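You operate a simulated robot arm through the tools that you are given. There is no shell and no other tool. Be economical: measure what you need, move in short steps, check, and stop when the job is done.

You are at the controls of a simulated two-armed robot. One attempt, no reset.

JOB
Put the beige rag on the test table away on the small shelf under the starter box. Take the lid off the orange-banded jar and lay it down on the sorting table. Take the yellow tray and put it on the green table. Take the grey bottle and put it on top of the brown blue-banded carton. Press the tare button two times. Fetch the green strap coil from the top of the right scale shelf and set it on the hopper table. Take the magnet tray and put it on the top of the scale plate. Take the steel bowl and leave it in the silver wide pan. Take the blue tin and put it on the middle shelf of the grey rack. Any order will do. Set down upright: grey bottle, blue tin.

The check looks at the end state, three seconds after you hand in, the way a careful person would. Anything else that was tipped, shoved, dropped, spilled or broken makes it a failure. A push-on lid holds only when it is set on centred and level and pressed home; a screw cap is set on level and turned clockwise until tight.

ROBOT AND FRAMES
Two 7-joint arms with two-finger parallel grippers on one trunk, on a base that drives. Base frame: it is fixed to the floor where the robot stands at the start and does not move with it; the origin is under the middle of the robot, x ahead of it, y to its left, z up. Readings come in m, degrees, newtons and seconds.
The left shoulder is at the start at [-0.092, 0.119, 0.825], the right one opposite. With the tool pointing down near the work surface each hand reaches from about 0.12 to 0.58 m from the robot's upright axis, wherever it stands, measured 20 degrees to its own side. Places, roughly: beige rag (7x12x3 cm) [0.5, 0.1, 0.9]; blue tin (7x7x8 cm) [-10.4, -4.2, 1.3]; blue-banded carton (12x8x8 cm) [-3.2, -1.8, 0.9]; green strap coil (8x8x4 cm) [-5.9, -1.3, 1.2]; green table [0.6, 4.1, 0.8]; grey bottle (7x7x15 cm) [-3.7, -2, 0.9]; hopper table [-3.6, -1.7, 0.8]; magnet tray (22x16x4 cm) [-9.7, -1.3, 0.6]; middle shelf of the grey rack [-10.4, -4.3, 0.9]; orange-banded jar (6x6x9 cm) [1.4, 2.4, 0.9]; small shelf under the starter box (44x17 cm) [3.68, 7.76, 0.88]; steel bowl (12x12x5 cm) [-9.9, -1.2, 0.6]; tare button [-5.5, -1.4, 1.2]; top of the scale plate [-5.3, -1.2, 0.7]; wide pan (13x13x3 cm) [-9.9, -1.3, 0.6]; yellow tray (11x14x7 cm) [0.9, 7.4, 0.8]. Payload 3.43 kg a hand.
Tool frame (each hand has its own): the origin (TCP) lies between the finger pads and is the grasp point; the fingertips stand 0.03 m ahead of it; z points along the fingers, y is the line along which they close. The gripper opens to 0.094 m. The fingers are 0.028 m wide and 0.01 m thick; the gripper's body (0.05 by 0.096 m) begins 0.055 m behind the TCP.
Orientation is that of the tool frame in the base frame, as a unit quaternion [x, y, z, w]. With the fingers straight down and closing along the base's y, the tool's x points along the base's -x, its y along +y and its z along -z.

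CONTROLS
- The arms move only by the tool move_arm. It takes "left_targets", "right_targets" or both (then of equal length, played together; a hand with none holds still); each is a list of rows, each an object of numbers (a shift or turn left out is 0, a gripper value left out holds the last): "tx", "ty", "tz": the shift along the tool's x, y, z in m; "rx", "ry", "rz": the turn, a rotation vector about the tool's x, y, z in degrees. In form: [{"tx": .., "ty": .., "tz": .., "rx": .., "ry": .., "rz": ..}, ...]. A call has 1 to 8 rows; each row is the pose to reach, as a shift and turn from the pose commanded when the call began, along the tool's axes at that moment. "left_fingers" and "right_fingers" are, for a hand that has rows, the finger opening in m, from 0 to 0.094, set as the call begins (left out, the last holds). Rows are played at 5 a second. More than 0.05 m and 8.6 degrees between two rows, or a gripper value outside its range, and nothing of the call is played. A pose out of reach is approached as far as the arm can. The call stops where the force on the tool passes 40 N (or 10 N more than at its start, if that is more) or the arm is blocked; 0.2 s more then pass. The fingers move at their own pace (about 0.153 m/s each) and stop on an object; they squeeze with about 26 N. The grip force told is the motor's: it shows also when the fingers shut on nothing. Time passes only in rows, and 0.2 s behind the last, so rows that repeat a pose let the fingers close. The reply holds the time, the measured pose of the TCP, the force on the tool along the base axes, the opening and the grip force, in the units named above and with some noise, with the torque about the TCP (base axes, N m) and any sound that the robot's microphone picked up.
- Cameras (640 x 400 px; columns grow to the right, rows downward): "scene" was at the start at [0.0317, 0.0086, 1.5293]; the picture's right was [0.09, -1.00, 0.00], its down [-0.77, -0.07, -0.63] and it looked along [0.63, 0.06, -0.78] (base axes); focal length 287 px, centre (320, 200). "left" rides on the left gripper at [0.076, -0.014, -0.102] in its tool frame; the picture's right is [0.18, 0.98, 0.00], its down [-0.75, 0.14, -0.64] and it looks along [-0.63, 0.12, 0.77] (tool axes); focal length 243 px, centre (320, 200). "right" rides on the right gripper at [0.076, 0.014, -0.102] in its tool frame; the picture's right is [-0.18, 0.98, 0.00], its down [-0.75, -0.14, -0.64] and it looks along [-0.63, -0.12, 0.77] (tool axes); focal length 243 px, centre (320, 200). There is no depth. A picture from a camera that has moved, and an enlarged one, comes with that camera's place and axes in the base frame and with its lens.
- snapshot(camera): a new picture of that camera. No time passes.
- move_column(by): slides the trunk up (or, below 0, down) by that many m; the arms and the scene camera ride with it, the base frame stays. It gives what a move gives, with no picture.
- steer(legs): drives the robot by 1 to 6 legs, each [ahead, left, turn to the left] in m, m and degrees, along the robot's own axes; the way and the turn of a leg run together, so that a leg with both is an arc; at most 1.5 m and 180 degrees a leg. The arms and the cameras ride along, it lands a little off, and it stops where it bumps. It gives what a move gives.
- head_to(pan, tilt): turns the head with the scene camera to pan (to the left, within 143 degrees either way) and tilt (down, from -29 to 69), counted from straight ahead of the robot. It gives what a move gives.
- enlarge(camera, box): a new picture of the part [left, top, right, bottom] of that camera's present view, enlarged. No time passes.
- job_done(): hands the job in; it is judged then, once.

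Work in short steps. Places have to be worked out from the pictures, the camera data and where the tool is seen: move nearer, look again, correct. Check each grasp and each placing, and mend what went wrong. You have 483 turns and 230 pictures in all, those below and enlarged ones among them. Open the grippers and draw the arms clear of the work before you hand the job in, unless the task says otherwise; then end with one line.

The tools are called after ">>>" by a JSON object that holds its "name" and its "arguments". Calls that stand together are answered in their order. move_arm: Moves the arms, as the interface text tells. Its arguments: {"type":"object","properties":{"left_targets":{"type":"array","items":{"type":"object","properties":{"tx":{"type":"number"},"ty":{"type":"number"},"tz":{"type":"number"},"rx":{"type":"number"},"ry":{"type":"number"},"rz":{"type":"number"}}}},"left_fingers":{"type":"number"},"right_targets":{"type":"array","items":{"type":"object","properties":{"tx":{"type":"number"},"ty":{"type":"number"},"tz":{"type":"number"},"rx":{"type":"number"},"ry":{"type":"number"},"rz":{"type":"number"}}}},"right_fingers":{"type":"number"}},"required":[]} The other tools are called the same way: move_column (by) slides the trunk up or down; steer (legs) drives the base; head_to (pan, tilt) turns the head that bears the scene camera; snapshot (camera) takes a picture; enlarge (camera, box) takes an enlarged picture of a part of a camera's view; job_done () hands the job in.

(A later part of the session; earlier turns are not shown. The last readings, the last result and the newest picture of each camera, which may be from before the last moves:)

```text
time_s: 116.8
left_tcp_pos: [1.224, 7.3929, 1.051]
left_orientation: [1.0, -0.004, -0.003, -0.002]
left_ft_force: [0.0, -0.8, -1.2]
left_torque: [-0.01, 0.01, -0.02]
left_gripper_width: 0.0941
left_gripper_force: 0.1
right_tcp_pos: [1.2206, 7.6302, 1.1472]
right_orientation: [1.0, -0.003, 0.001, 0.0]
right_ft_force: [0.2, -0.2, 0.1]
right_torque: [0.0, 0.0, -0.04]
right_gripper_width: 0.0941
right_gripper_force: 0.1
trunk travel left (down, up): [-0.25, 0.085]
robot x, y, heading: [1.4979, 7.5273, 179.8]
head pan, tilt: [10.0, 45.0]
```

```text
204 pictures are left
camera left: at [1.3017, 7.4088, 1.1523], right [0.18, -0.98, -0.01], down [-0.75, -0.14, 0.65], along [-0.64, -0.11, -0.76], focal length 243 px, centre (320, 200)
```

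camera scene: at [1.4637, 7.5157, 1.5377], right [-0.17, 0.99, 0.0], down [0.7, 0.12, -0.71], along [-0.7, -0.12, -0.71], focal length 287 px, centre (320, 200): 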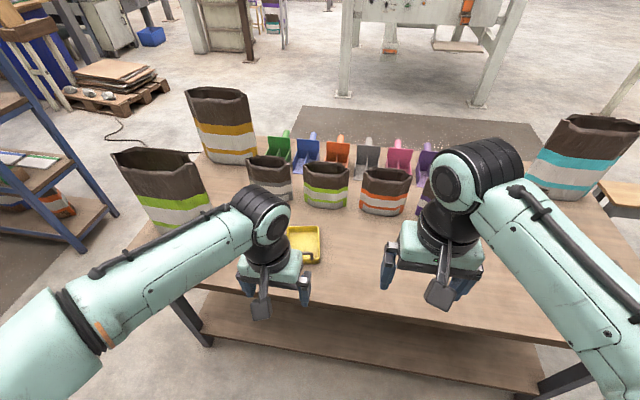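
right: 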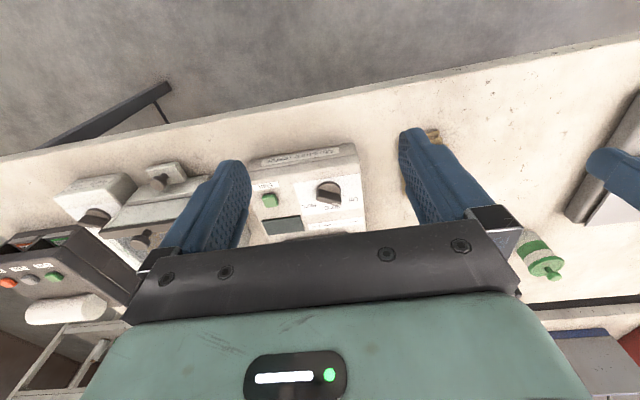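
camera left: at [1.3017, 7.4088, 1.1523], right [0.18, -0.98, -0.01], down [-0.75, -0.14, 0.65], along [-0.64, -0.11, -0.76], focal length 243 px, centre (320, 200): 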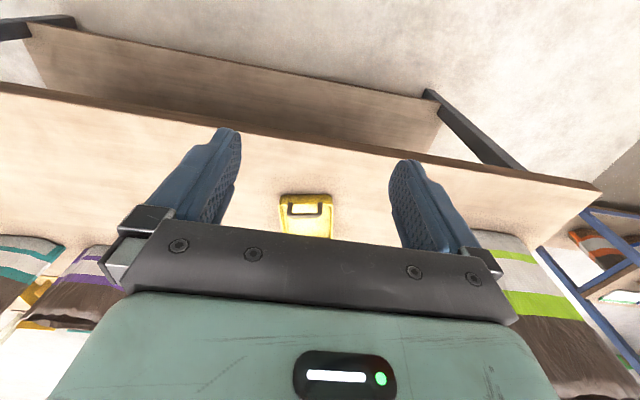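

The tray's near edge is at x≈1.05. I raise the hand a little and shift it back so the tray shows free in the hand camera.

>>> {"name": "move_arm", "arguments": {"left_targets": [{"tx": -0.03, "tz": -0.03}, {"tx": -0.06, "tz": -0.06}, {"tx": -0.08, "tz": -0.09}, {"tx": -0.08, "tz": -0.09}]}}

>>> {"name": "enlarge", "arguments": {"camera": "left", "box": [220, 100, 420, 240]}}

>>> {"name": "enlarge", "arguments": {"camera": "scene", "box": [220, 160, 380, 300]}}

```text
time_s: 117.8
left_tcp_pos: [1.1445, 7.3923, 1.1444]
left_orientation: [1.0, -0.004, -0.004, -0.001]
left_ft_force: [-0.4, -0.4, -0.3]
left_torque: [0.05, 0.03, -0.01]
left_gripper_width: 0.0939
left_gripper_force: 0.1
right_tcp_pos: [1.2201, 7.6289, 1.1466]
right_orientation: [1.0, -0.004, 0.0, 0.0]
right_ft_force: [1.0, -0.7, -0.4]
right_torque: [0.0, -0.02, 0.02]
right_gripper_width: 0.0939
right_gripper_force: 0.1
trunk travel left (down, up): [-0.25, 0.085]
robot x, y, heading: [1.5004, 7.5271, 179.6]
head pan, tilt: [10.0, 45.0]
```

```text
2.86 times, centred on (320, 170) of left
camera zoom: at [1.2209, 7.4085, 1.2459], right [0.18, -0.98, -0.01], down [-0.75, -0.14, 0.65], along [-0.64, -0.11, -0.76], focal length 693 px, centre (320, 286)
```

zoom: 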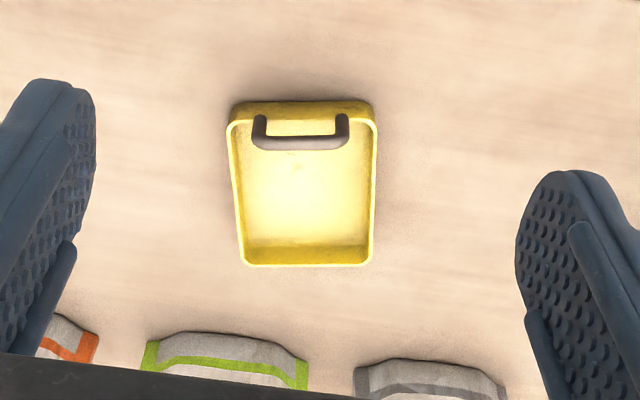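

```text
2.86 times, centred on (300, 230) of scene
camera zoom: at [1.4641, 7.5154, 1.5376], right [-0.17, 0.99, 0.0], down [0.7, 0.12, -0.71], along [-0.7, -0.12, -0.71], focal length 820 px, centre (377, 114)
```

zoom: 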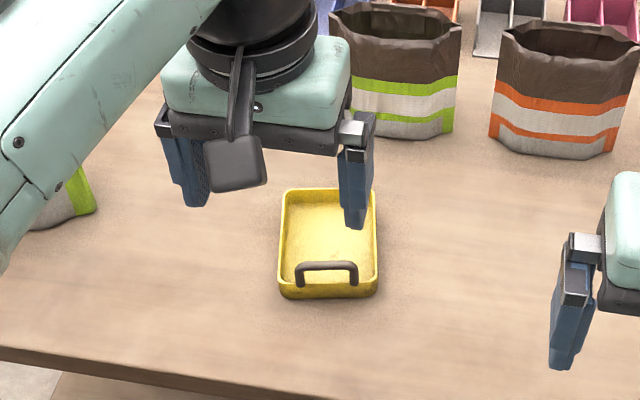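

The tray has an upright handle along y at its near edge, top about (0.997, 7.384, 0.84). I turn the hand by 90° so the fingers close across the bar.

>>> {"name": "move_arm", "arguments": {"left_targets": [{"tx": -0.02, "rz": 8}, {"tx": -0.04, "rz": 16}, {"tx": -0.06, "rz": 24}, {"tx": -0.08, "rz": 32}, {"tx": -0.1, "rz": 40}, {"tx": -0.12, "rz": 48}], "left_fingers": 0.06}}

>>> {"name": "move_arm", "arguments": {"left_targets": [{"rz": 8}, {"rz": 16}, {"rz": 24}, {"rz": 32}, {"rz": 40}, {"rz": 42}]}}

>>> {"name": "snapshot", "arguments": {"camera": "left"}}

>>> {"name": "snapshot", "arguments": {"camera": "scene"}}

```text
time_s: 119.2
left_tcp_pos: [1.0669, 7.3901, 1.1395]
left_orientation: [0.936, -0.351, -0.003, -0.001]
left_ft_force: [-1.0, -0.8, -0.7]
left_torque: [0.02, -0.01, -0.03]
left_gripper_width: 0.0599
left_gripper_force: 0.1
left hand out of reach, approached as far as the arm can: row 4, 5, 6
right_tcp_pos: [1.2198, 7.6293, 1.1471]
right_orientation: [1.0, -0.003, 0.0, 0.0]
right_ft_force: [-0.8, -0.3, 0.4]
right_torque: [0.0, 0.01, 0.01]
right_gripper_width: 0.0937
right_gripper_force: 0.1
trunk travel left (down, up): [-0.25, 0.085]
robot x, y, heading: [1.498, 7.5248, 179.6]
head pan, tilt: [10.0, 45.0]
```

```text
time_s: 120.6
left_tcp_pos: [1.0692, 7.388, 1.1377]
left_orientation: [0.748, -0.664, -0.004, -0.001]
left_ft_force: [0.0, -0.3, -0.2]
left_torque: [0.0, 0.02, -0.01]
left_gripper_width: 0.0601
left_gripper_force: 0.0
right_tcp_pos: [1.2197, 7.6286, 1.1467]
right_orientation: [1.0, -0.004, 0.0, 0.0]
right_ft_force: [0.0, 0.1, -0.6]
right_torque: [-0.04, 0.01, 0.0]
right_gripper_width: 0.094
right_gripper_force: 0.0
trunk travel left (down, up): [-0.25, 0.085]
robot x, y, heading: [1.5016, 7.5253, 179.6]
head pan, tilt: [10.0, 45.0]
```

```text
201 pictures are left
camera left: at [1.0939, 7.3154, 1.239], right [-0.95, -0.3, 0.0], down [-0.23, 0.73, 0.65], along [-0.2, 0.62, -0.76], focal length 243 px, centre (320, 200)
```

left: 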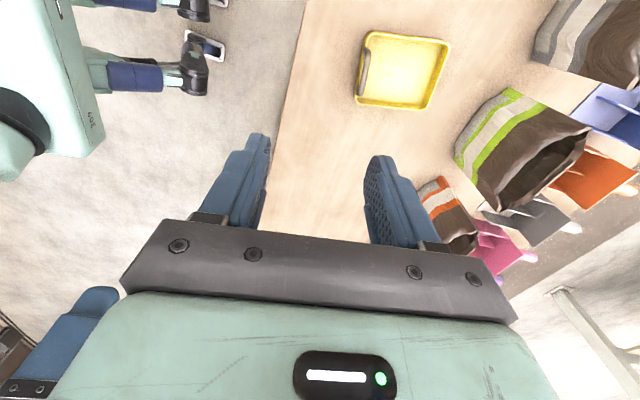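

```text
200 pictures are left
camera scene: at [1.4636, 7.5157, 1.5376], right [-0.17, 0.99, 0.0], down [0.7, 0.12, -0.71], along [-0.7, -0.12, -0.71], focal length 287 px, centre (320, 200)
```

scene: 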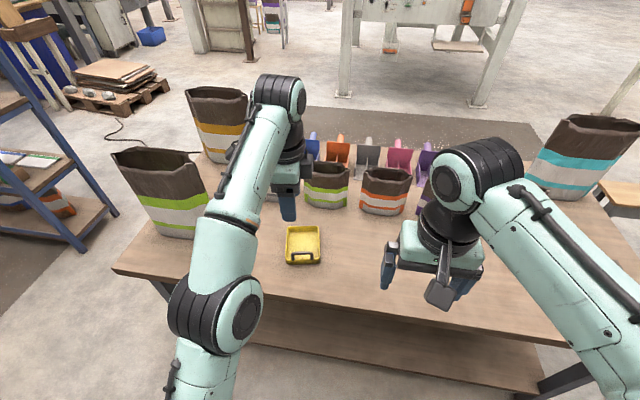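

The high pose was slightly out of reach; I lower 0.15 m, finish the turn and read the pose.

>>> {"name": "move_arm", "arguments": {"left_targets": [{"tz": 0.045, "rz": 4}, {"tz": 0.09, "rz": 7}, {"tz": 0.135, "rz": 7}, {"tz": 0.15, "rz": 7}, {"tz": 0.15, "rz": 7}]}}

>>> {"name": "snapshot", "arguments": {"camera": "left"}}

```text
time_s: 121.8
left_tcp_pos: [1.067, 7.3876, 0.9877]
left_orientation: [0.707, -0.707, -0.004, 0.001]
left_ft_force: [-0.3, -0.3, -0.1]
left_torque: [-0.01, -0.03, 0.04]
left_gripper_width: 0.0599
left_gripper_force: 0.0
right_tcp_pos: [1.2206, 7.6285, 1.1479]
right_orientation: [1.0, -0.003, 0.0, 0.0]
right_ft_force: [-0.2, 0.3, -0.3]
right_torque: [-0.01, 0.01, -0.02]
right_gripper_width: 0.094
right_gripper_force: 0.0
trunk travel left (down, up): [-0.25, 0.085]
robot x, y, heading: [1.4973, 7.5289, 179.5]
head pan, tilt: [10.0, 45.0]
```

```text
199 pictures are left
camera left: at [1.0826, 7.3125, 1.0885], right [-0.98, -0.18, 0.01], down [-0.14, 0.75, 0.65], along [-0.12, 0.64, -0.76], focal length 243 px, centre (320, 200)
```

left: 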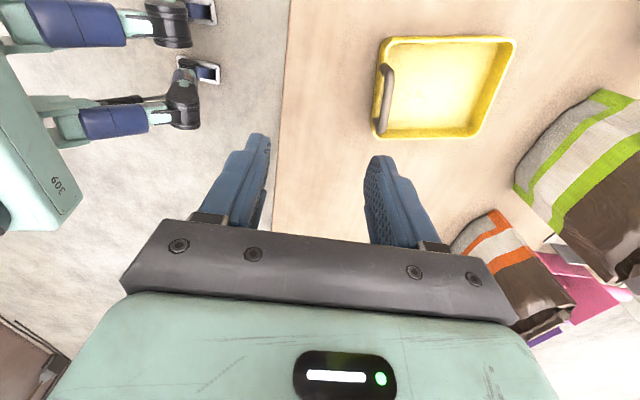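

Handle from here computes to (1.002, 7.380). I move over it and partly down, then look.

>>> {"name": "move_arm", "arguments": {"left_targets": [{"ty": 0.033, "tx": 0.003}, {"ty": 0.065, "tx": 0.007}, {"ty": 0.065, "tx": 0.007, "tz": 0.04}, {"ty": 0.065, "tx": 0.007, "tz": 0.08}, {"ty": 0.065, "tx": 0.007, "tz": 0.08}]}}

>>> {"name": "snapshot", "arguments": {"camera": "left"}}

>>> {"name": "enlarge", "arguments": {"camera": "scene", "box": [230, 170, 390, 290]}}

```text
time_s: 123.0
left_tcp_pos: [1.0023, 7.3819, 0.9057]
left_orientation: [-0.707, 0.707, 0.005, -0.001]
left_ft_force: [0.0, 0.8, -0.4]
left_torque: [0.01, 0.01, 0.02]
left_gripper_width: 0.0599
left_gripper_force: 0.0
right_tcp_pos: [1.2206, 7.6284, 1.147]
right_orientation: [1.0, -0.004, 0.001, 0.001]
right_ft_force: [0.6, 0.7, 0.2]
right_torque: [-0.04, 0.0, -0.03]
right_gripper_width: 0.0941
right_gripper_force: 0.0
trunk travel left (down, up): [-0.25, 0.085]
robot x, y, heading: [1.5028, 7.5289, 179.3]
head pan, tilt: [10.0, 45.0]
```

```text
198 pictures are left
camera left: at [1.0177, 7.308, 1.0083], right [-0.98, -0.18, 0.01], down [-0.14, 0.75, 0.65], along [-0.12, 0.63, -0.76], focal length 243 px, centre (320, 200)
```

left: 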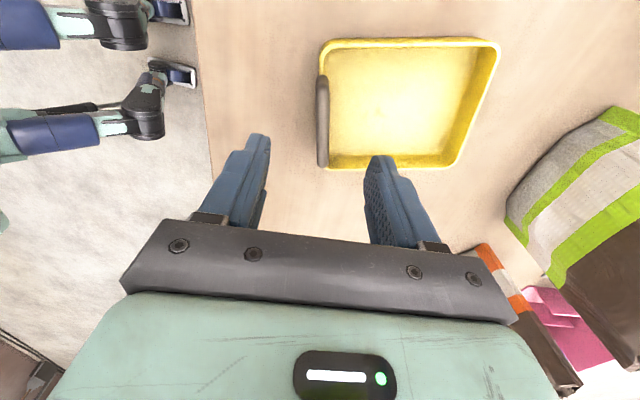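

```text
3.33 times, centred on (310, 230) of scene
camera zoom: at [1.4639, 7.5158, 1.5376], right [-0.17, 0.99, 0.0], down [0.7, 0.12, -0.71], along [-0.7, -0.12, -0.71], focal length 956 px, centre (353, 100)
```

zoom: 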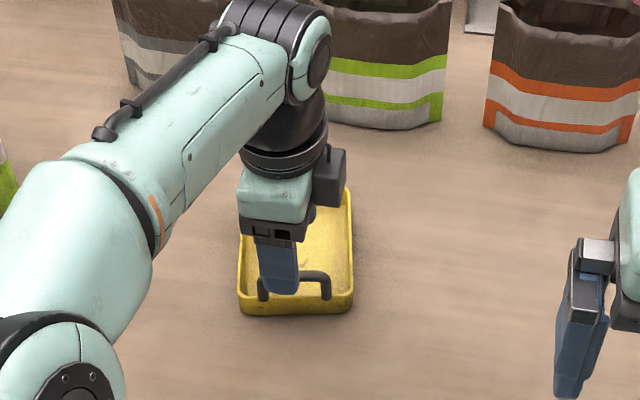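

The handle is centred between the fingers. I go down to z≈0.842 and close on it.

>>> {"name": "move_arm", "arguments": {"left_targets": [{"tz": 0.035}, {"tz": 0.05}, {"tz": 0.057}, {"tz": 0.063}]}}

>>> {"name": "snapshot", "arguments": {"camera": "left"}}

```text
time_s: 124.0
left_tcp_pos: [1.0031, 7.3818, 0.8446]
left_orientation: [0.707, -0.707, -0.004, 0.0]
left_ft_force: [-0.1, -0.9, 0.3]
left_torque: [-0.02, -0.03, 0.0]
left_gripper_width: 0.0599
left_gripper_force: 0.0
right_tcp_pos: [1.2212, 7.6287, 1.1482]
right_orientation: [1.0, -0.004, 0.0, 0.001]
right_ft_force: [0.8, -0.1, -0.3]
right_torque: [-0.01, -0.01, 0.01]
right_gripper_width: 0.094
right_gripper_force: 0.1
trunk travel left (down, up): [-0.25, 0.085]
robot x, y, heading: [1.4991, 7.5286, 179.5]
head pan, tilt: [10.0, 45.0]
```

```text
196 pictures are left
camera left: at [1.0183, 7.3073, 0.9463], right [-0.98, -0.18, 0.0], down [-0.14, 0.75, 0.65], along [-0.12, 0.63, -0.76], focal length 243 px, centre (320, 200)
```

left: 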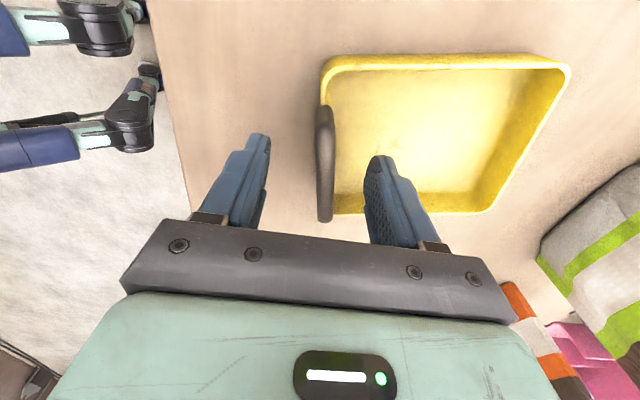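

Well aligned; closing now.

>>> {"name": "move_arm", "arguments": {"left_targets": [{"tz": 0.002}, {"tz": 0.002}, {"tz": 0.002}, {"tz": 0.002}], "left_fingers": 0.0}}

>>> {"name": "snapshot", "arguments": {"camera": "left"}}

```text
time_s: 125.0
left_tcp_pos: [1.0027, 7.3814, 0.8444]
left_orientation: [0.707, -0.707, -0.004, 0.0]
left_ft_force: [-2.0, 1.0, 5.9]
left_torque: [-0.03, 0.02, -0.07]
left_gripper_width: 0.0134
left_gripper_force: 25.8
right_tcp_pos: [1.2209, 7.629, 1.1479]
right_orientation: [1.0, -0.004, -0.001, 0.0]
right_ft_force: [0.7, 0.4, 0.1]
right_torque: [0.02, -0.01, 0.04]
right_gripper_width: 0.0941
right_gripper_force: 0.2
trunk travel left (down, up): [-0.25, 0.085]
robot x, y, heading: [1.5015, 7.5298, 179.6]
head pan, tilt: [10.0, 45.0]
```

```text
195 pictures are left
camera left: at [1.0186, 7.3074, 0.9457], right [-0.98, -0.18, 0.01], down [-0.14, 0.75, 0.65], along [-0.12, 0.63, -0.76], focal length 243 px, centre (320, 200)
```

left: 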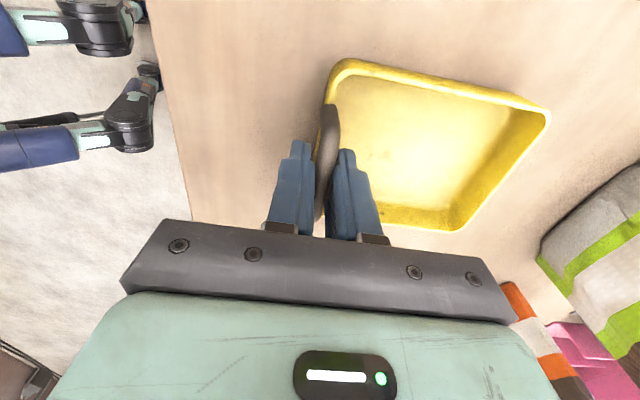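

The handle is gripped (0.013), tray turned slightly. I lift a little and check it stays level.

>>> {"name": "move_arm", "arguments": {"left_targets": [{"tz": -0.02}, {"tz": -0.05}, {"tz": -0.09}, {"tz": -0.13}, {"tz": -0.13}]}}

>>> {"name": "snapshot", "arguments": {"camera": "left"}}

>>> {"name": "snapshot", "arguments": {"camera": "scene"}}

```text
time_s: 126.2
left_tcp_pos: [1.0026, 7.3827, 0.9727]
left_orientation: [-0.707, 0.707, 0.004, 0.0]
left_ft_force: [-0.2, -0.3, -1.2]
left_torque: [0.02, -0.05, 0.0]
left_gripper_width: 0.0134
left_gripper_force: 25.4
right_tcp_pos: [1.2209, 7.6281, 1.1469]
right_orientation: [1.0, -0.003, -0.001, 0.0]
right_ft_force: [-0.4, -0.2, -0.3]
right_torque: [-0.01, -0.01, -0.02]
right_gripper_width: 0.0937
right_gripper_force: 0.1
trunk travel left (down, up): [-0.25, 0.085]
robot x, y, heading: [1.5001, 7.5262, 179.4]
head pan, tilt: [10.0, 45.0]
```

```text
194 pictures are left
camera left: at [1.0178, 7.3088, 1.075], right [-0.98, -0.18, 0.0], down [-0.14, 0.75, 0.65], along [-0.12, 0.63, -0.76], focal length 243 px, centre (320, 200)
```

left: 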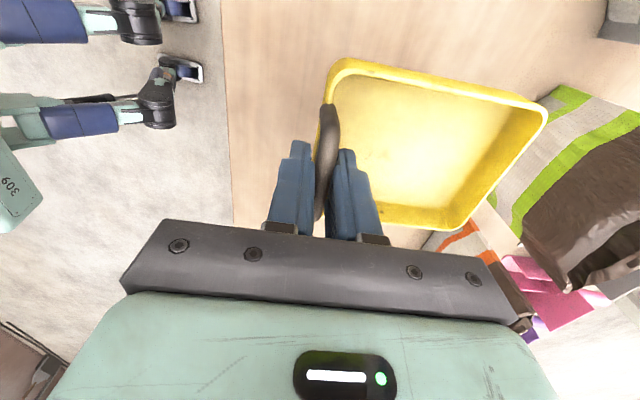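

```text
193 pictures are left
camera scene: at [1.4634, 7.5155, 1.5376], right [-0.17, 0.99, 0.0], down [0.7, 0.12, -0.71], along [-0.7, -0.12, -0.71], focal length 287 px, centre (320, 200)
```

scene: 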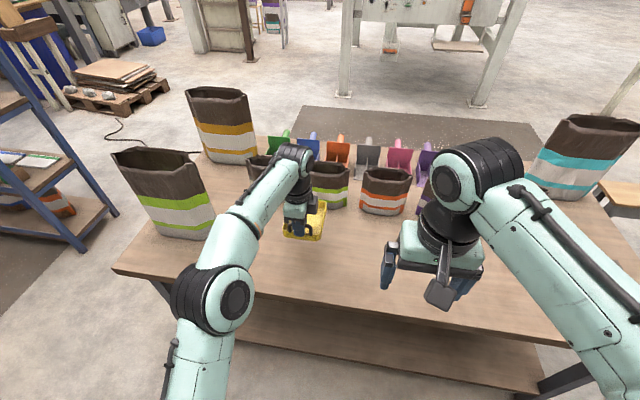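

The tray hangs level from the handle. I raise and draw it in, then drive back through the gap to the west aisle.

>>> {"name": "move_arm", "arguments": {"left_targets": [{"tz": -0.03, "ty": -0.03}, {"tz": -0.05, "ty": -0.07}, {"tz": -0.07, "ty": -0.11}, {"tz": -0.07, "ty": -0.15}, {"tz": -0.07, "ty": -0.18}]}}

>>> {"name": "steer", "arguments": {"legs": [[-0.5, 0, 0], [0, 1.18, 0], [1.5, 0, 0], [0.85, 0, 0], [0, 0, 90]]}}

>>> {"name": "head_to", "arguments": {"pan": 30, "tilt": 25}}

>>> {"name": "snapshot", "arguments": {"camera": "scene"}}

```text
time_s: 127.4
left_tcp_pos: [1.1847, 7.3821, 1.0403]
left_orientation: [-0.707, 0.707, 0.004, -0.001]
left_ft_force: [-0.6, 0.5, -0.8]
left_torque: [-0.01, -0.05, 0.02]
left_gripper_width: 0.0133
left_gripper_force: 25.9
right_tcp_pos: [1.2209, 7.6284, 1.1487]
right_orientation: [1.0, -0.003, -0.001, 0.0]
right_ft_force: [0.3, -0.5, 0.3]
right_torque: [-0.02, 0.02, 0.02]
right_gripper_width: 0.0942
right_gripper_force: 0.0
trunk travel left (down, up): [-0.25, 0.085]
robot x, y, heading: [1.5045, 7.5283, 179.6]
head pan, tilt: [10.0, 45.0]
```

```text
time_s: 155.6
left_tcp_pos: [-0.1963, 6.0344, 1.0403]
left_orientation: [1.0, -0.015, -0.003, 0.003]
left_ft_force: [0.4, 0.8, -0.4]
left_torque: [0.0, 0.0, 0.0]
left_gripper_width: 0.0137
left_gripper_force: 26.2
right_tcp_pos: [-0.4415, 6.08, 1.1478]
right_orientation: [0.72, 0.694, 0.0, 0.0]
right_ft_force: [0.1, 0.1, 0.1]
right_torque: [-0.01, 0.01, -0.01]
right_gripper_width: 0.0939
right_gripper_force: 0.1
trunk travel left (down, up): [-0.25, 0.085]
robot x, y, heading: [-0.3329, 6.3566, -92.3]
head pan, tilt: [10.0, 45.0]
```

```text
time_s: 156.4
left_tcp_pos: [-0.1961, 6.0358, 1.0398]
left_orientation: [1.0, -0.015, -0.003, 0.003]
left_ft_force: [0.5, -0.7, -0.7]
left_torque: [0.06, 0.0, 0.01]
left_gripper_width: 0.0133
left_gripper_force: 25.6
right_tcp_pos: [-0.441, 6.0788, 1.1473]
right_orientation: [0.721, 0.693, 0.0, 0.0]
right_ft_force: [-0.9, -0.6, 0.1]
right_torque: [-0.02, 0.0, -0.05]
right_gripper_width: 0.094
right_gripper_force: 0.1
trunk travel left (down, up): [-0.25, 0.085]
robot x, y, heading: [-0.3322, 6.356, -92.1]
head pan, tilt: [30.0, 25.0]
```

```text
192 pictures are left
camera scene: at [-0.2873, 6.3209, 1.5681], right [-0.88, -0.47, 0.0], down [-0.2, 0.37, -0.91], along [0.42, -0.8, -0.42], focal length 287 px, centre (320, 200)
```

scene: 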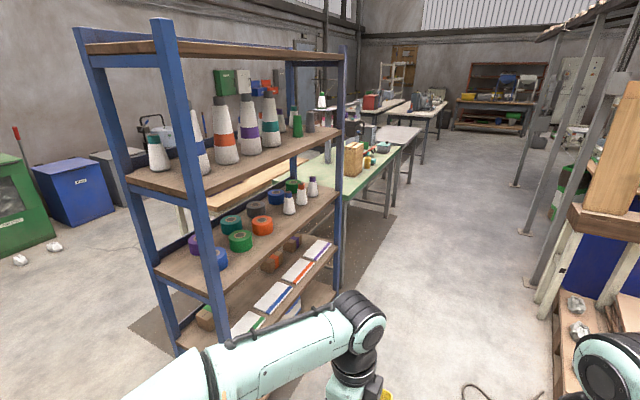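

Clear way south. I correct the heading, drive to y≈4.0 and turn to face the green table.

>>> {"name": "steer", "arguments": {"legs": [[0, 0, 2], [1.5, 0, 0], [0.85, 0, 0], [0, 0, 90]]}}

>>> {"name": "head_to", "arguments": {"pan": 0, "tilt": 35}}

>>> {"name": "snapshot", "arguments": {"camera": "scene"}}

```text
time_s: 172.1
left_tcp_pos: [-0.0648, 4.1377, 1.0413]
left_orientation: [0.728, 0.686, 0.0, 0.005]
left_ft_force: [0.4, 0.5, 0.7]
left_torque: [0.01, 0.04, 0.04]
left_gripper_width: 0.0132
left_gripper_force: 26.5
right_tcp_pos: [-0.1172, 3.8957, 1.147]
right_orientation: [0.033, 0.999, 0.001, 0.0]
right_ft_force: [0.0, -0.1, -0.9]
right_torque: [0.02, 0.01, -0.01]
right_gripper_width: 0.0942
right_gripper_force: 0.1
trunk travel left (down, up): [-0.25, 0.085]
robot x, y, heading: [-0.3927, 4.0133, -3.6]
head pan, tilt: [30.0, 25.0]
```

```text
time_s: 173.0
left_tcp_pos: [-0.0658, 4.138, 1.0406]
left_orientation: [0.728, 0.686, 0.0, 0.004]
left_ft_force: [-0.9, 0.1, -1.6]
left_torque: [-0.01, 0.04, 0.02]
left_gripper_width: 0.0131
left_gripper_force: 25.8
right_tcp_pos: [-0.1165, 3.8948, 1.1464]
right_orientation: [0.033, 0.999, 0.0, 0.0]
right_ft_force: [-0.4, -0.2, -0.5]
right_torque: [-0.03, 0.03, 0.01]
right_gripper_width: 0.0941
right_gripper_force: 0.0
trunk travel left (down, up): [-0.25, 0.085]
robot x, y, heading: [-0.3916, 4.0119, -3.9]
head pan, tilt: [0.0, 35.0]
```

```text
191 pictures are left
camera scene: at [-0.3471, 4.0111, 1.5525], right [-0.07, -1.0, 0.0], down [-0.57, 0.04, -0.82], along [0.82, -0.05, -0.57], focal length 287 px, centre (320, 200)
```

scene: 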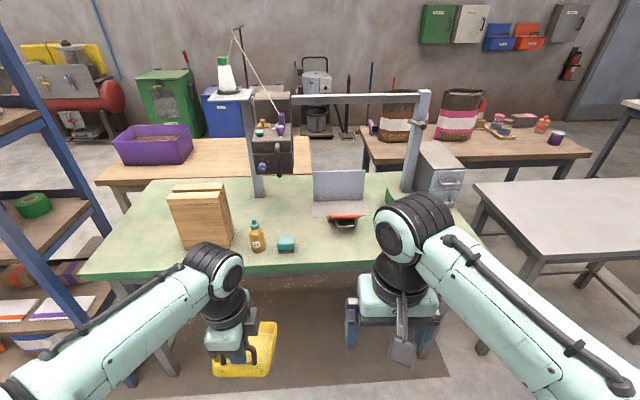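

The free spot is the left part of the green table, left of the wooden box, around (0.5, 4.65). I square up, slide left and shift the tray a little outward.

>>> {"name": "steer", "arguments": {"legs": [[0, 0, 3.9], [0, 0.47, 0]]}}

>>> {"name": "move_arm", "arguments": {"left_targets": [{"tx": 0.03}, {"tx": 0.055}, {"tx": 0.055}]}}

>>> {"name": "snapshot", "arguments": {"camera": "scene"}}

```text
time_s: 178.2
left_tcp_pos: [-0.0766, 4.6348, 1.041]
left_orientation: [0.704, 0.71, 0.0, 0.004]
left_ft_force: [-0.8, -0.8, -1.2]
left_torque: [-0.02, 0.01, 0.0]
left_gripper_width: 0.0126
left_gripper_force: 25.9
right_tcp_pos: [-0.111, 4.3876, 1.1481]
right_orientation: [-0.001, 1.0, 0.0, -0.001]
right_ft_force: [-0.5, 0.1, -0.4]
right_torque: [-0.02, 0.03, 0.0]
right_gripper_width: 0.0941
right_gripper_force: 0.1
trunk travel left (down, up): [-0.25, 0.085]
robot x, y, heading: [-0.3915, 4.4853, 0.0]
head pan, tilt: [0.0, 35.0]
```

```text
time_s: 179.0
left_tcp_pos: [-0.0765, 4.6905, 1.039]
left_orientation: [0.704, 0.71, 0.001, 0.004]
left_ft_force: [0.0, -0.2, -1.0]
left_torque: [0.02, 0.02, 0.02]
left_gripper_width: 0.0127
left_gripper_force: 25.6
right_tcp_pos: [-0.1096, 4.3884, 1.1484]
right_orientation: [0.0, 1.0, 0.001, 0.0]
right_ft_force: [-0.5, -0.9, -0.4]
right_torque: [0.04, 0.01, -0.01]
right_gripper_width: 0.094
right_gripper_force: 0.1
trunk travel left (down, up): [-0.25, 0.085]
robot x, y, heading: [-0.3947, 4.4817, 0.1]
head pan, tilt: [0.0, 35.0]
```

```text
190 pictures are left
camera scene: at [-0.3476, 4.488, 1.5524], right [0.0, -1.0, 0.0], down [-0.57, 0.0, -0.82], along [0.82, 0.0, -0.57], focal length 287 px, centre (320, 200)
```

scene: 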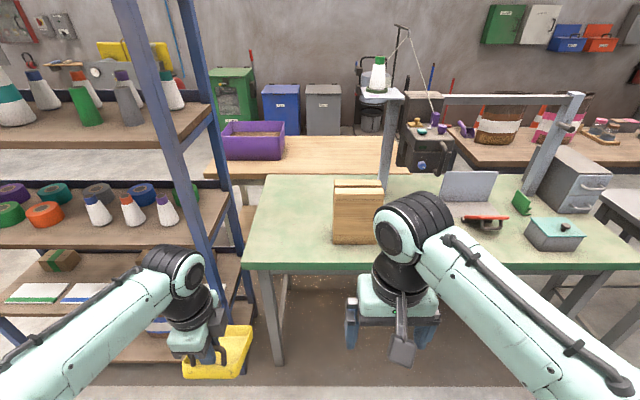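

Free area is y 4.46–4.75. I slide right 0.09, drive up to the table and look from the hand.

>>> {"name": "steer", "arguments": {"legs": [[0, -0.09, 0], [0.4, 0, 0]]}}

>>> {"name": "move_arm", "arguments": {"left_targets": [{"ty": 0.035}, {"ty": 0.07}, {"ty": 0.095}, {"ty": 0.095}]}}

>>> {"name": "snapshot", "arguments": {"camera": "left"}}

>>> {"name": "snapshot", "arguments": {"camera": "scene"}}

```text
time_s: 182.5
left_tcp_pos: [0.3302, 4.5972, 1.0379]
left_orientation: [0.705, 0.709, 0.0, 0.004]
left_ft_force: [0.0, 0.1, -1.3]
left_torque: [-0.01, 0.02, -0.01]
left_gripper_width: 0.0088
left_gripper_force: 26.0
right_tcp_pos: [0.2948, 4.2968, 1.1472]
right_orientation: [0.002, 1.0, 0.0, 0.0]
right_ft_force: [-0.2, -0.9, 0.3]
right_torque: [0.04, 0.0, -0.01]
right_gripper_width: 0.0936
right_gripper_force: 0.0
trunk travel left (down, up): [-0.25, 0.085]
robot x, y, heading: [0.0111, 4.3953, -0.4]
head pan, tilt: [0.0, 35.0]
```

```text
time_s: 183.5
left_tcp_pos: [0.4242, 4.596, 1.0391]
left_orientation: [0.705, 0.709, 0.001, 0.005]
left_ft_force: [-0.5, -0.3, -1.0]
left_torque: [-0.02, 0.02, -0.01]
left_gripper_width: 0.0089
left_gripper_force: 26.3
right_tcp_pos: [0.2931, 4.2959, 1.1484]
right_orientation: [0.001, 1.0, 0.0, 0.0]
right_ft_force: [-0.3, 0.4, 0.5]
right_torque: [0.0, 0.01, 0.0]
right_gripper_width: 0.0939
right_gripper_force: 0.0
trunk travel left (down, up): [-0.25, 0.085]
robot x, y, heading: [0.0147, 4.3961, -0.2]
head pan, tilt: [0.0, 35.0]
```

```text
189 pictures are left
camera left: at [0.4097, 4.6744, 1.1409], right [0.98, 0.19, 0.01], down [0.14, -0.75, 0.65], along [0.13, -0.63, -0.76], focal length 243 px, centre (320, 200)
```

left: 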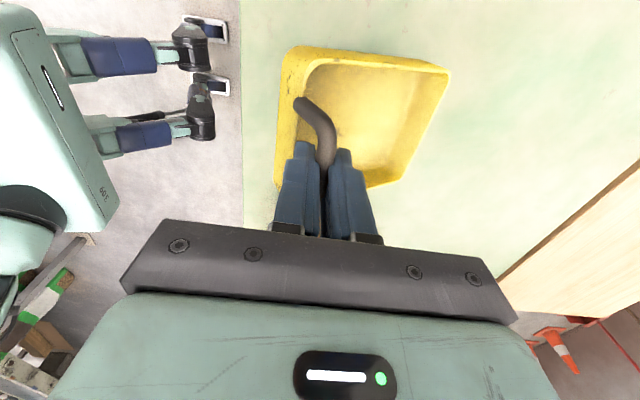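

```text
188 pictures are left
camera scene: at [0.0569, 4.3971, 1.5524], right [0.0, -1.0, 0.0], down [-0.57, 0.0, -0.82], along [0.82, 0.0, -0.57], focal length 287 px, centre (320, 200)
```

scene: 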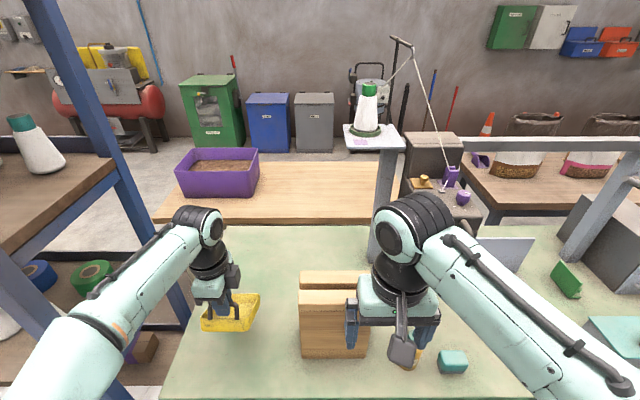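

The tray hangs a bit tilted now but over free table. I lower it slowly until it touches.

>>> {"name": "move_arm", "arguments": {"left_targets": [{"tz": 0.04}, {"tz": 0.08}, {"tz": 0.11}, {"tz": 0.12}, {"tz": 0.13}]}}

>>> {"name": "snapshot", "arguments": {"camera": "left"}}

>>> {"name": "enlarge", "arguments": {"camera": "scene", "box": [160, 200, 320, 380]}}

```text
time_s: 184.7
left_tcp_pos: [0.4246, 4.5972, 0.9091]
left_orientation: [0.705, 0.709, 0.001, 0.004]
left_ft_force: [-0.6, -0.9, -0.4]
left_torque: [-0.03, -0.03, -0.01]
left_gripper_width: 0.0089
left_gripper_force: 26.0
right_tcp_pos: [0.2937, 4.2954, 1.1475]
right_orientation: [0.001, 1.0, 0.0, 0.0]
right_ft_force: [0.5, -0.2, -0.7]
right_torque: [0.03, 0.0, -0.01]
right_gripper_width: 0.0939
right_gripper_force: 0.0
trunk travel left (down, up): [-0.25, 0.085]
robot x, y, heading: [0.0111, 4.3949, -0.6]
head pan, tilt: [0.0, 35.0]
```

```text
187 pictures are left
camera left: at [0.4107, 4.6752, 1.0104], right [0.98, 0.19, 0.01], down [0.14, -0.75, 0.65], along [0.13, -0.63, -0.76], focal length 243 px, centre (320, 200)
```

left: 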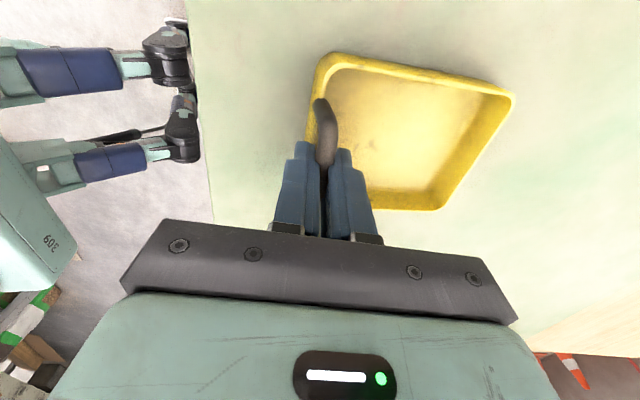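

```text
2.22 times, centred on (240, 290) of scene
camera zoom: at [0.0573, 4.3971, 1.5524], right [0.0, -1.0, 0.0], down [-0.57, 0.0, -0.82], along [0.82, 0.0, -0.57], focal length 638 px, centre (498, 0)
```

zoom: 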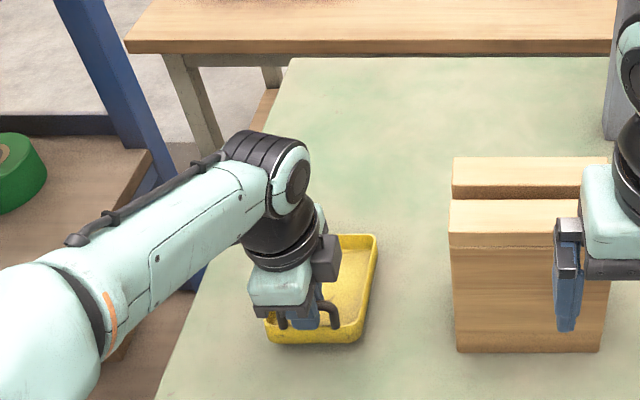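

The tray has levelled out, perhaps already touching. I lower further in small steps, watching the force.

>>> {"name": "move_arm", "arguments": {"left_targets": [{"tz": 0.004}, {"tz": 0.008}, {"tz": 0.012}]}}

>>> {"name": "snapshot", "arguments": {"camera": "left"}}

```text
time_s: 185.5
left_tcp_pos: [0.425, 4.596, 0.898]
left_orientation: [0.705, 0.709, 0.0, 0.004]
left_ft_force: [-0.1, -0.8, -0.4]
left_torque: [0.04, -0.02, 0.01]
left_gripper_width: 0.0089
left_gripper_force: 25.6
right_tcp_pos: [0.2928, 4.2962, 1.1473]
right_orientation: [0.002, 1.0, -0.001, 0.0]
right_ft_force: [0.5, 0.5, 0.1]
right_torque: [0.0, 0.03, 0.0]
right_gripper_width: 0.094
right_gripper_force: 0.0
trunk travel left (down, up): [-0.25, 0.085]
robot x, y, heading: [0.0104, 4.3954, -0.1]
head pan, tilt: [0.0, 35.0]
```

```text
185 pictures are left
camera left: at [0.4106, 4.6753, 0.9988], right [0.98, 0.19, 0.01], down [0.14, -0.75, 0.65], along [0.13, -0.63, -0.76], focal length 243 px, centre (320, 200)
```

left: 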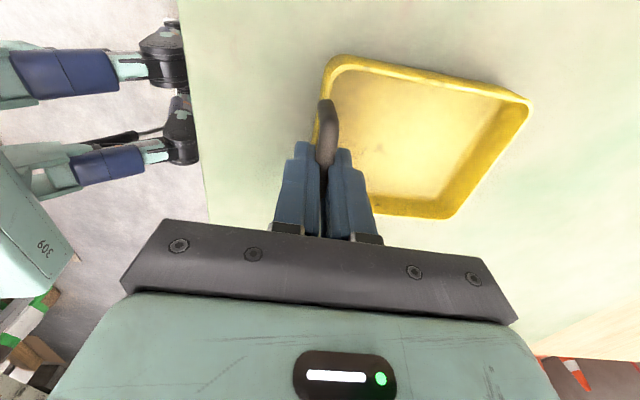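

It keeps levelling, so the far edge rests on the table. I go on down.

>>> {"name": "move_arm", "arguments": {"left_targets": [{"tz": 0.004}, {"tz": 0.008}, {"tz": 0.012}, {"tz": 0.016}, {"tz": 0.02}]}}

>>> {"name": "snapshot", "arguments": {"camera": "left"}}

>>> {"name": "enlarge", "arguments": {"camera": "scene", "box": [180, 240, 300, 360]}}

```text
time_s: 186.5
left_tcp_pos: [0.4265, 4.5969, 0.8899]
left_orientation: [0.705, 0.709, 0.005, 0.01]
left_ft_force: [-5.8, 0.3, 13.5]
left_torque: [0.34, 0.04, 0.08]
left_gripper_width: 0.009
left_gripper_force: 26.1
right_tcp_pos: [0.2925, 4.2958, 1.1478]
right_orientation: [0.001, 1.0, 0.0, -0.001]
right_ft_force: [0.6, 0.6, -0.1]
right_torque: [-0.02, -0.01, -0.01]
right_gripper_width: 0.094
right_gripper_force: 0.0
trunk travel left (down, up): [-0.25, 0.085]
robot x, y, heading: [0.0145, 4.3953, -0.3]
head pan, tilt: [0.0, 35.0]
stopped in row 4 (left hand): the force on the tool passed its limit at 44 N (the readings are from after the stop); the commanded pose is now the measured one
```

```text
184 pictures are left
camera left: at [0.4109, 4.675, 0.9909], right [0.98, 0.19, 0.02], down [0.13, -0.75, 0.65], along [0.14, -0.63, -0.76], focal length 243 px, centre (320, 200)
```

left: 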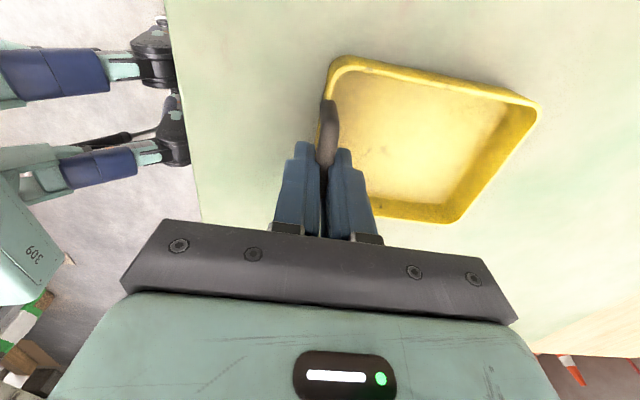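

```text
3.33 times, centred on (240, 300) of scene
camera zoom: at [0.0565, 4.3968, 1.5524], right [0.0, -1.0, 0.0], down [-0.57, 0.0, -0.82], along [0.82, 0.0, -0.57], focal length 956 px, centre (587, -133)
```

zoom: 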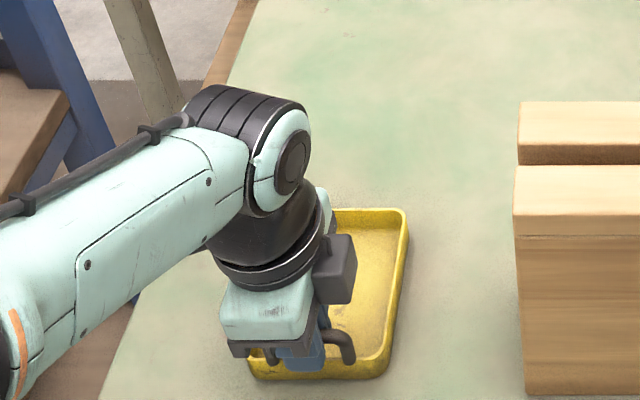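

The tray now stands flat on the table (45 N contact). I ease off and open the fingers.

>>> {"name": "move_arm", "arguments": {"left_targets": [{"tz": -0.002}, {"tz": -0.002}]}}

>>> {"name": "move_arm", "arguments": {"left_targets": [{}, {}, {}], "left_fingers": 0.05}}

>>> {"name": "move_arm", "arguments": {"left_targets": [{"tz": -0.03}, {"tz": -0.07}, {"tz": -0.11}, {"tz": -0.15}, {"tz": -0.18, "ty": -0.03}]}}

>>> {"name": "snapshot", "arguments": {"camera": "left"}}

```text
time_s: 187.1
left_tcp_pos: [0.4273, 4.5964, 0.8886]
left_orientation: [0.705, 0.709, 0.005, 0.009]
left_ft_force: [0.4, -0.3, 4.1]
left_torque: [0.02, -0.01, 0.04]
left_gripper_width: 0.0089
left_gripper_force: 26.0
right_tcp_pos: [0.2938, 4.2961, 1.1481]
right_orientation: [0.001, 1.0, 0.001, 0.0]
right_ft_force: [-0.8, -0.3, 0.5]
right_torque: [-0.03, -0.01, -0.01]
right_gripper_width: 0.0939
right_gripper_force: 0.1
trunk travel left (down, up): [-0.25, 0.085]
robot x, y, heading: [0.0154, 4.3962, 0.1]
head pan, tilt: [0.0, 35.0]
```

```text
time_s: 187.9
left_tcp_pos: [0.4278, 4.5963, 0.8903]
left_orientation: [0.706, 0.709, 0.004, 0.008]
left_ft_force: [-0.1, 0.7, -0.2]
left_torque: [-0.02, -0.03, 0.01]
left_gripper_width: 0.0499
left_gripper_force: 0.0
right_tcp_pos: [0.2944, 4.2954, 1.148]
right_orientation: [0.0, 1.0, 0.0, 0.0]
right_ft_force: [-0.7, -1.1, 0.8]
right_torque: [0.0, 0.0, -0.01]
right_gripper_width: 0.0938
right_gripper_force: 0.1
trunk travel left (down, up): [-0.25, 0.085]
robot x, y, heading: [0.009, 4.3951, -0.3]
head pan, tilt: [0.0, 35.0]
```

```text
time_s: 189.1
left_tcp_pos: [0.3935, 4.5972, 1.0722]
left_orientation: [0.705, 0.709, 0.005, 0.008]
left_ft_force: [-1.0, -0.4, -0.7]
left_torque: [-0.01, -0.03, 0.0]
left_gripper_width: 0.0498
left_gripper_force: 0.0
right_tcp_pos: [0.2925, 4.2956, 1.1485]
right_orientation: [0.001, 1.0, 0.0, 0.001]
right_ft_force: [-0.2, -0.4, -0.1]
right_torque: [-0.06, 0.01, -0.01]
right_gripper_width: 0.0943
right_gripper_force: 0.0
trunk travel left (down, up): [-0.25, 0.085]
robot x, y, heading: [0.0107, 4.3922, -0.2]
head pan, tilt: [0.0, 35.0]
```

```text
182 pictures are left
camera left: at [0.3775, 4.6752, 1.1724], right [0.98, 0.19, 0.02], down [0.13, -0.75, 0.65], along [0.14, -0.63, -0.76], focal length 243 px, centre (320, 200)
```

left: 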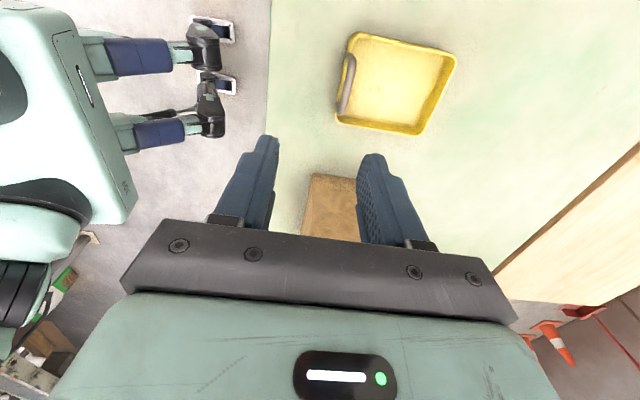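

The tray stands on the green table. I back off, turn the left hand back, and drive south to y≈1.65 to look at the jar table and the gap there.

>>> {"name": "steer", "arguments": {"legs": [[-0.37, 0, 0], [0, 0, -90], [1.5, 0, 0], [1.25, 0, 0], [0, 0, 90]]}}

>>> {"name": "move_arm", "arguments": {"left_targets": [{"rz": -8}, {"rz": -16}, {"rz": -24}, {"rz": -32}, {"rz": -40}, {"rz": -48}, {"rz": -56}, {"rz": -64}]}}

>>> {"name": "move_arm", "arguments": {"left_targets": [{"rz": -8}, {"rz": -16}, {"rz": -24}, {"rz": -26}], "left_fingers": 0.094}}

>>> {"name": "head_to", "arguments": {"pan": 10, "tilt": 25}}

>>> {"name": "snapshot", "arguments": {"camera": "scene"}}

```text
time_s: 212.0
left_tcp_pos: [-0.019, 1.8792, 1.0696]
left_orientation: [0.71, 0.704, 0.005, 0.009]
left_ft_force: [-0.3, 0.0, 0.0]
left_torque: [-0.05, 0.01, 0.0]
left_gripper_width: 0.0498
left_gripper_force: 0.1
right_tcp_pos: [-0.1258, 1.5799, 1.1484]
right_orientation: [0.007, 1.0, 0.001, 0.0]
right_ft_force: [-0.4, -0.1, -0.5]
right_torque: [0.01, 0.01, 0.0]
right_gripper_width: 0.0941
right_gripper_force: 0.0
trunk travel left (down, up): [-0.25, 0.085]
robot x, y, heading: [-0.404, 1.6834, -1.1]
head pan, tilt: [0.0, 35.0]
```

```text
time_s: 213.8
left_tcp_pos: [-0.0193, 1.8786, 1.0703]
left_orientation: [0.227, 0.974, 0.0, 0.01]
left_ft_force: [0.0, 0.3, -0.7]
left_torque: [0.02, 0.0, 0.01]
left_gripper_width: 0.0503
left_gripper_force: 0.0
right_tcp_pos: [-0.1255, 1.5797, 1.148]
right_orientation: [0.007, 1.0, 0.0, 0.0]
right_ft_force: [-0.1, -0.4, 0.4]
right_torque: [0.05, 0.0, -0.02]
right_gripper_width: 0.0941
right_gripper_force: 0.1
trunk travel left (down, up): [-0.25, 0.085]
robot x, y, heading: [-0.405, 1.6842, -1.0]
head pan, tilt: [0.0, 35.0]
```

```text
time_s: 214.8
left_tcp_pos: [-0.0191, 1.8795, 1.07]
left_orientation: [0.002, 1.0, -0.003, 0.009]
left_ft_force: [-1.3, 0.0, 0.3]
left_torque: [-0.01, -0.03, 0.04]
left_gripper_width: 0.094
left_gripper_force: 0.0
right_tcp_pos: [-0.1258, 1.5799, 1.1479]
right_orientation: [0.008, 1.0, 0.0, 0.0]
right_ft_force: [0.3, -0.2, -0.3]
right_torque: [0.0, 0.0, 0.0]
right_gripper_width: 0.0942
right_gripper_force: 0.1
trunk travel left (down, up): [-0.25, 0.085]
robot x, y, heading: [-0.4027, 1.6825, -1.0]
head pan, tilt: [0.0, 35.0]
```

```text
time_s: 215.5
left_tcp_pos: [-0.0199, 1.8804, 1.0712]
left_orientation: [0.003, 1.0, -0.003, 0.009]
left_ft_force: [0.2, -0.2, -0.1]
left_torque: [0.05, 0.03, -0.03]
left_gripper_width: 0.0942
left_gripper_force: 0.1
right_tcp_pos: [-0.1257, 1.5796, 1.1481]
right_orientation: [0.008, 1.0, 0.0, 0.001]
right_ft_force: [0.3, -0.1, -0.3]
right_torque: [0.02, 0.0, 0.03]
right_gripper_width: 0.0939
right_gripper_force: 0.1
trunk travel left (down, up): [-0.25, 0.085]
robot x, y, heading: [-0.4074, 1.6825, -0.5]
head pan, tilt: [10.0, 25.0]
```

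```text
181 pictures are left
camera scene: at [-0.3575, 1.6998, 1.5682], right [0.16, -0.99, 0.0], down [-0.42, -0.07, -0.91], along [0.89, 0.14, -0.42], focal length 287 px, centre (320, 200)
```

scene: 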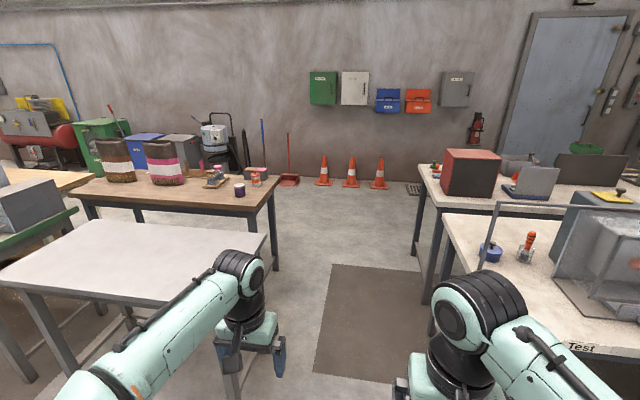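

The gap is wide (~0.95 m) and the jar stands near the wood table's south edge at about (1.39, 2.41). I check labels on the tables by enlarging.

>>> {"name": "enlarge", "arguments": {"camera": "scene", "box": [70, 120, 310, 270]}}

>>> {"name": "enlarge", "arguments": {"camera": "scene", "box": [0, 200, 280, 375]}}

```text
2.67 times, centred on (190, 195) of scene
camera zoom: at [-0.3575, 1.6998, 1.5682], right [0.16, -0.99, 0.0], down [-0.42, -0.07, -0.91], along [0.89, 0.14, -0.42], focal length 765 px, centre (667, 213)
```

zoom: 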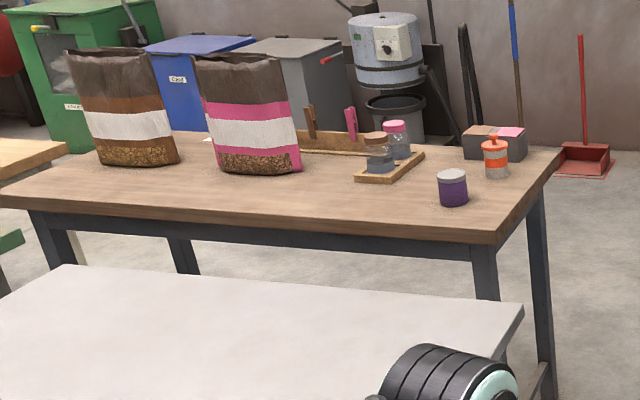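

```text
2.29 times, centred on (140, 288) of scene
camera zoom: at [-0.3575, 1.6998, 1.5682], right [0.16, -0.99, 0.0], down [-0.42, -0.07, -0.91], along [0.89, 0.14, -0.42], focal length 656 px, centre (731, 0)
```

zoom: 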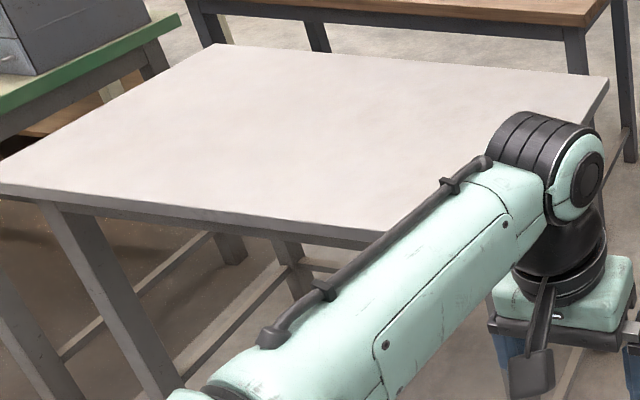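

The jar has an orange lid with a knob. I drive round to the south side of the wood table, looking for table labels on the way.

>>> {"name": "steer", "arguments": {"legs": [[0.9, -0.05, 0.5], [0.85, 0, 0], [0, 0, 90]]}}

>>> {"name": "head_to", "arguments": {"pan": 0, "tilt": 30}}

>>> {"name": "snapshot", "arguments": {"camera": "scene"}}

```text
time_s: 228.2
left_tcp_pos: [1.1359, 2.0223, 1.07]
left_orientation: [0.713, -0.701, -0.005, -0.009]
left_ft_force: [0.2, 0.0, -1.0]
left_torque: [-0.01, 0.03, 0.03]
left_gripper_width: 0.094
left_gripper_force: 0.0
right_tcp_pos: [1.4383, 1.9237, 1.148]
right_orientation: [0.71, -0.704, 0.0, -0.001]
right_ft_force: [-0.6, -0.5, 0.0]
right_torque: [0.05, -0.01, 0.02]
right_gripper_width: 0.0939
right_gripper_force: 0.0
trunk travel left (down, up): [-0.25, 0.085]
robot x, y, heading: [1.3426, 1.6421, 90.4]
head pan, tilt: [10.0, 25.0]
```

```text
time_s: 228.9
left_tcp_pos: [1.1345, 2.0232, 1.0712]
left_orientation: [0.713, -0.701, -0.005, -0.009]
left_ft_force: [0.7, -0.3, 0.4]
left_torque: [0.0, 0.02, -0.03]
left_gripper_width: 0.0939
left_gripper_force: 0.0
right_tcp_pos: [1.4378, 1.9242, 1.1481]
right_orientation: [0.71, -0.704, 0.0, 0.0]
right_ft_force: [0.9, 0.2, -0.3]
right_torque: [0.0, 0.02, -0.01]
right_gripper_width: 0.094
right_gripper_force: 0.1
trunk travel left (down, up): [-0.25, 0.085]
robot x, y, heading: [1.3451, 1.6411, 90.8]
head pan, tilt: [0.0, 30.0]
```

```text
178 pictures are left
camera scene: at [1.3408, 1.6911, 1.5603], right [1.0, 0.01, 0.0], down [0.0, -0.5, -0.87], along [-0.01, 0.87, -0.5], focal length 287 px, centre (320, 200)
```

scene: 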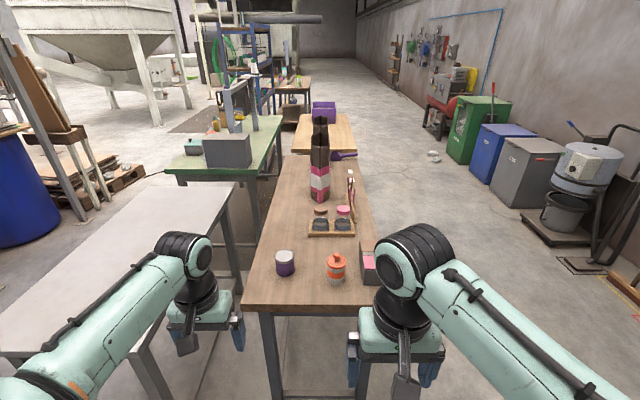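

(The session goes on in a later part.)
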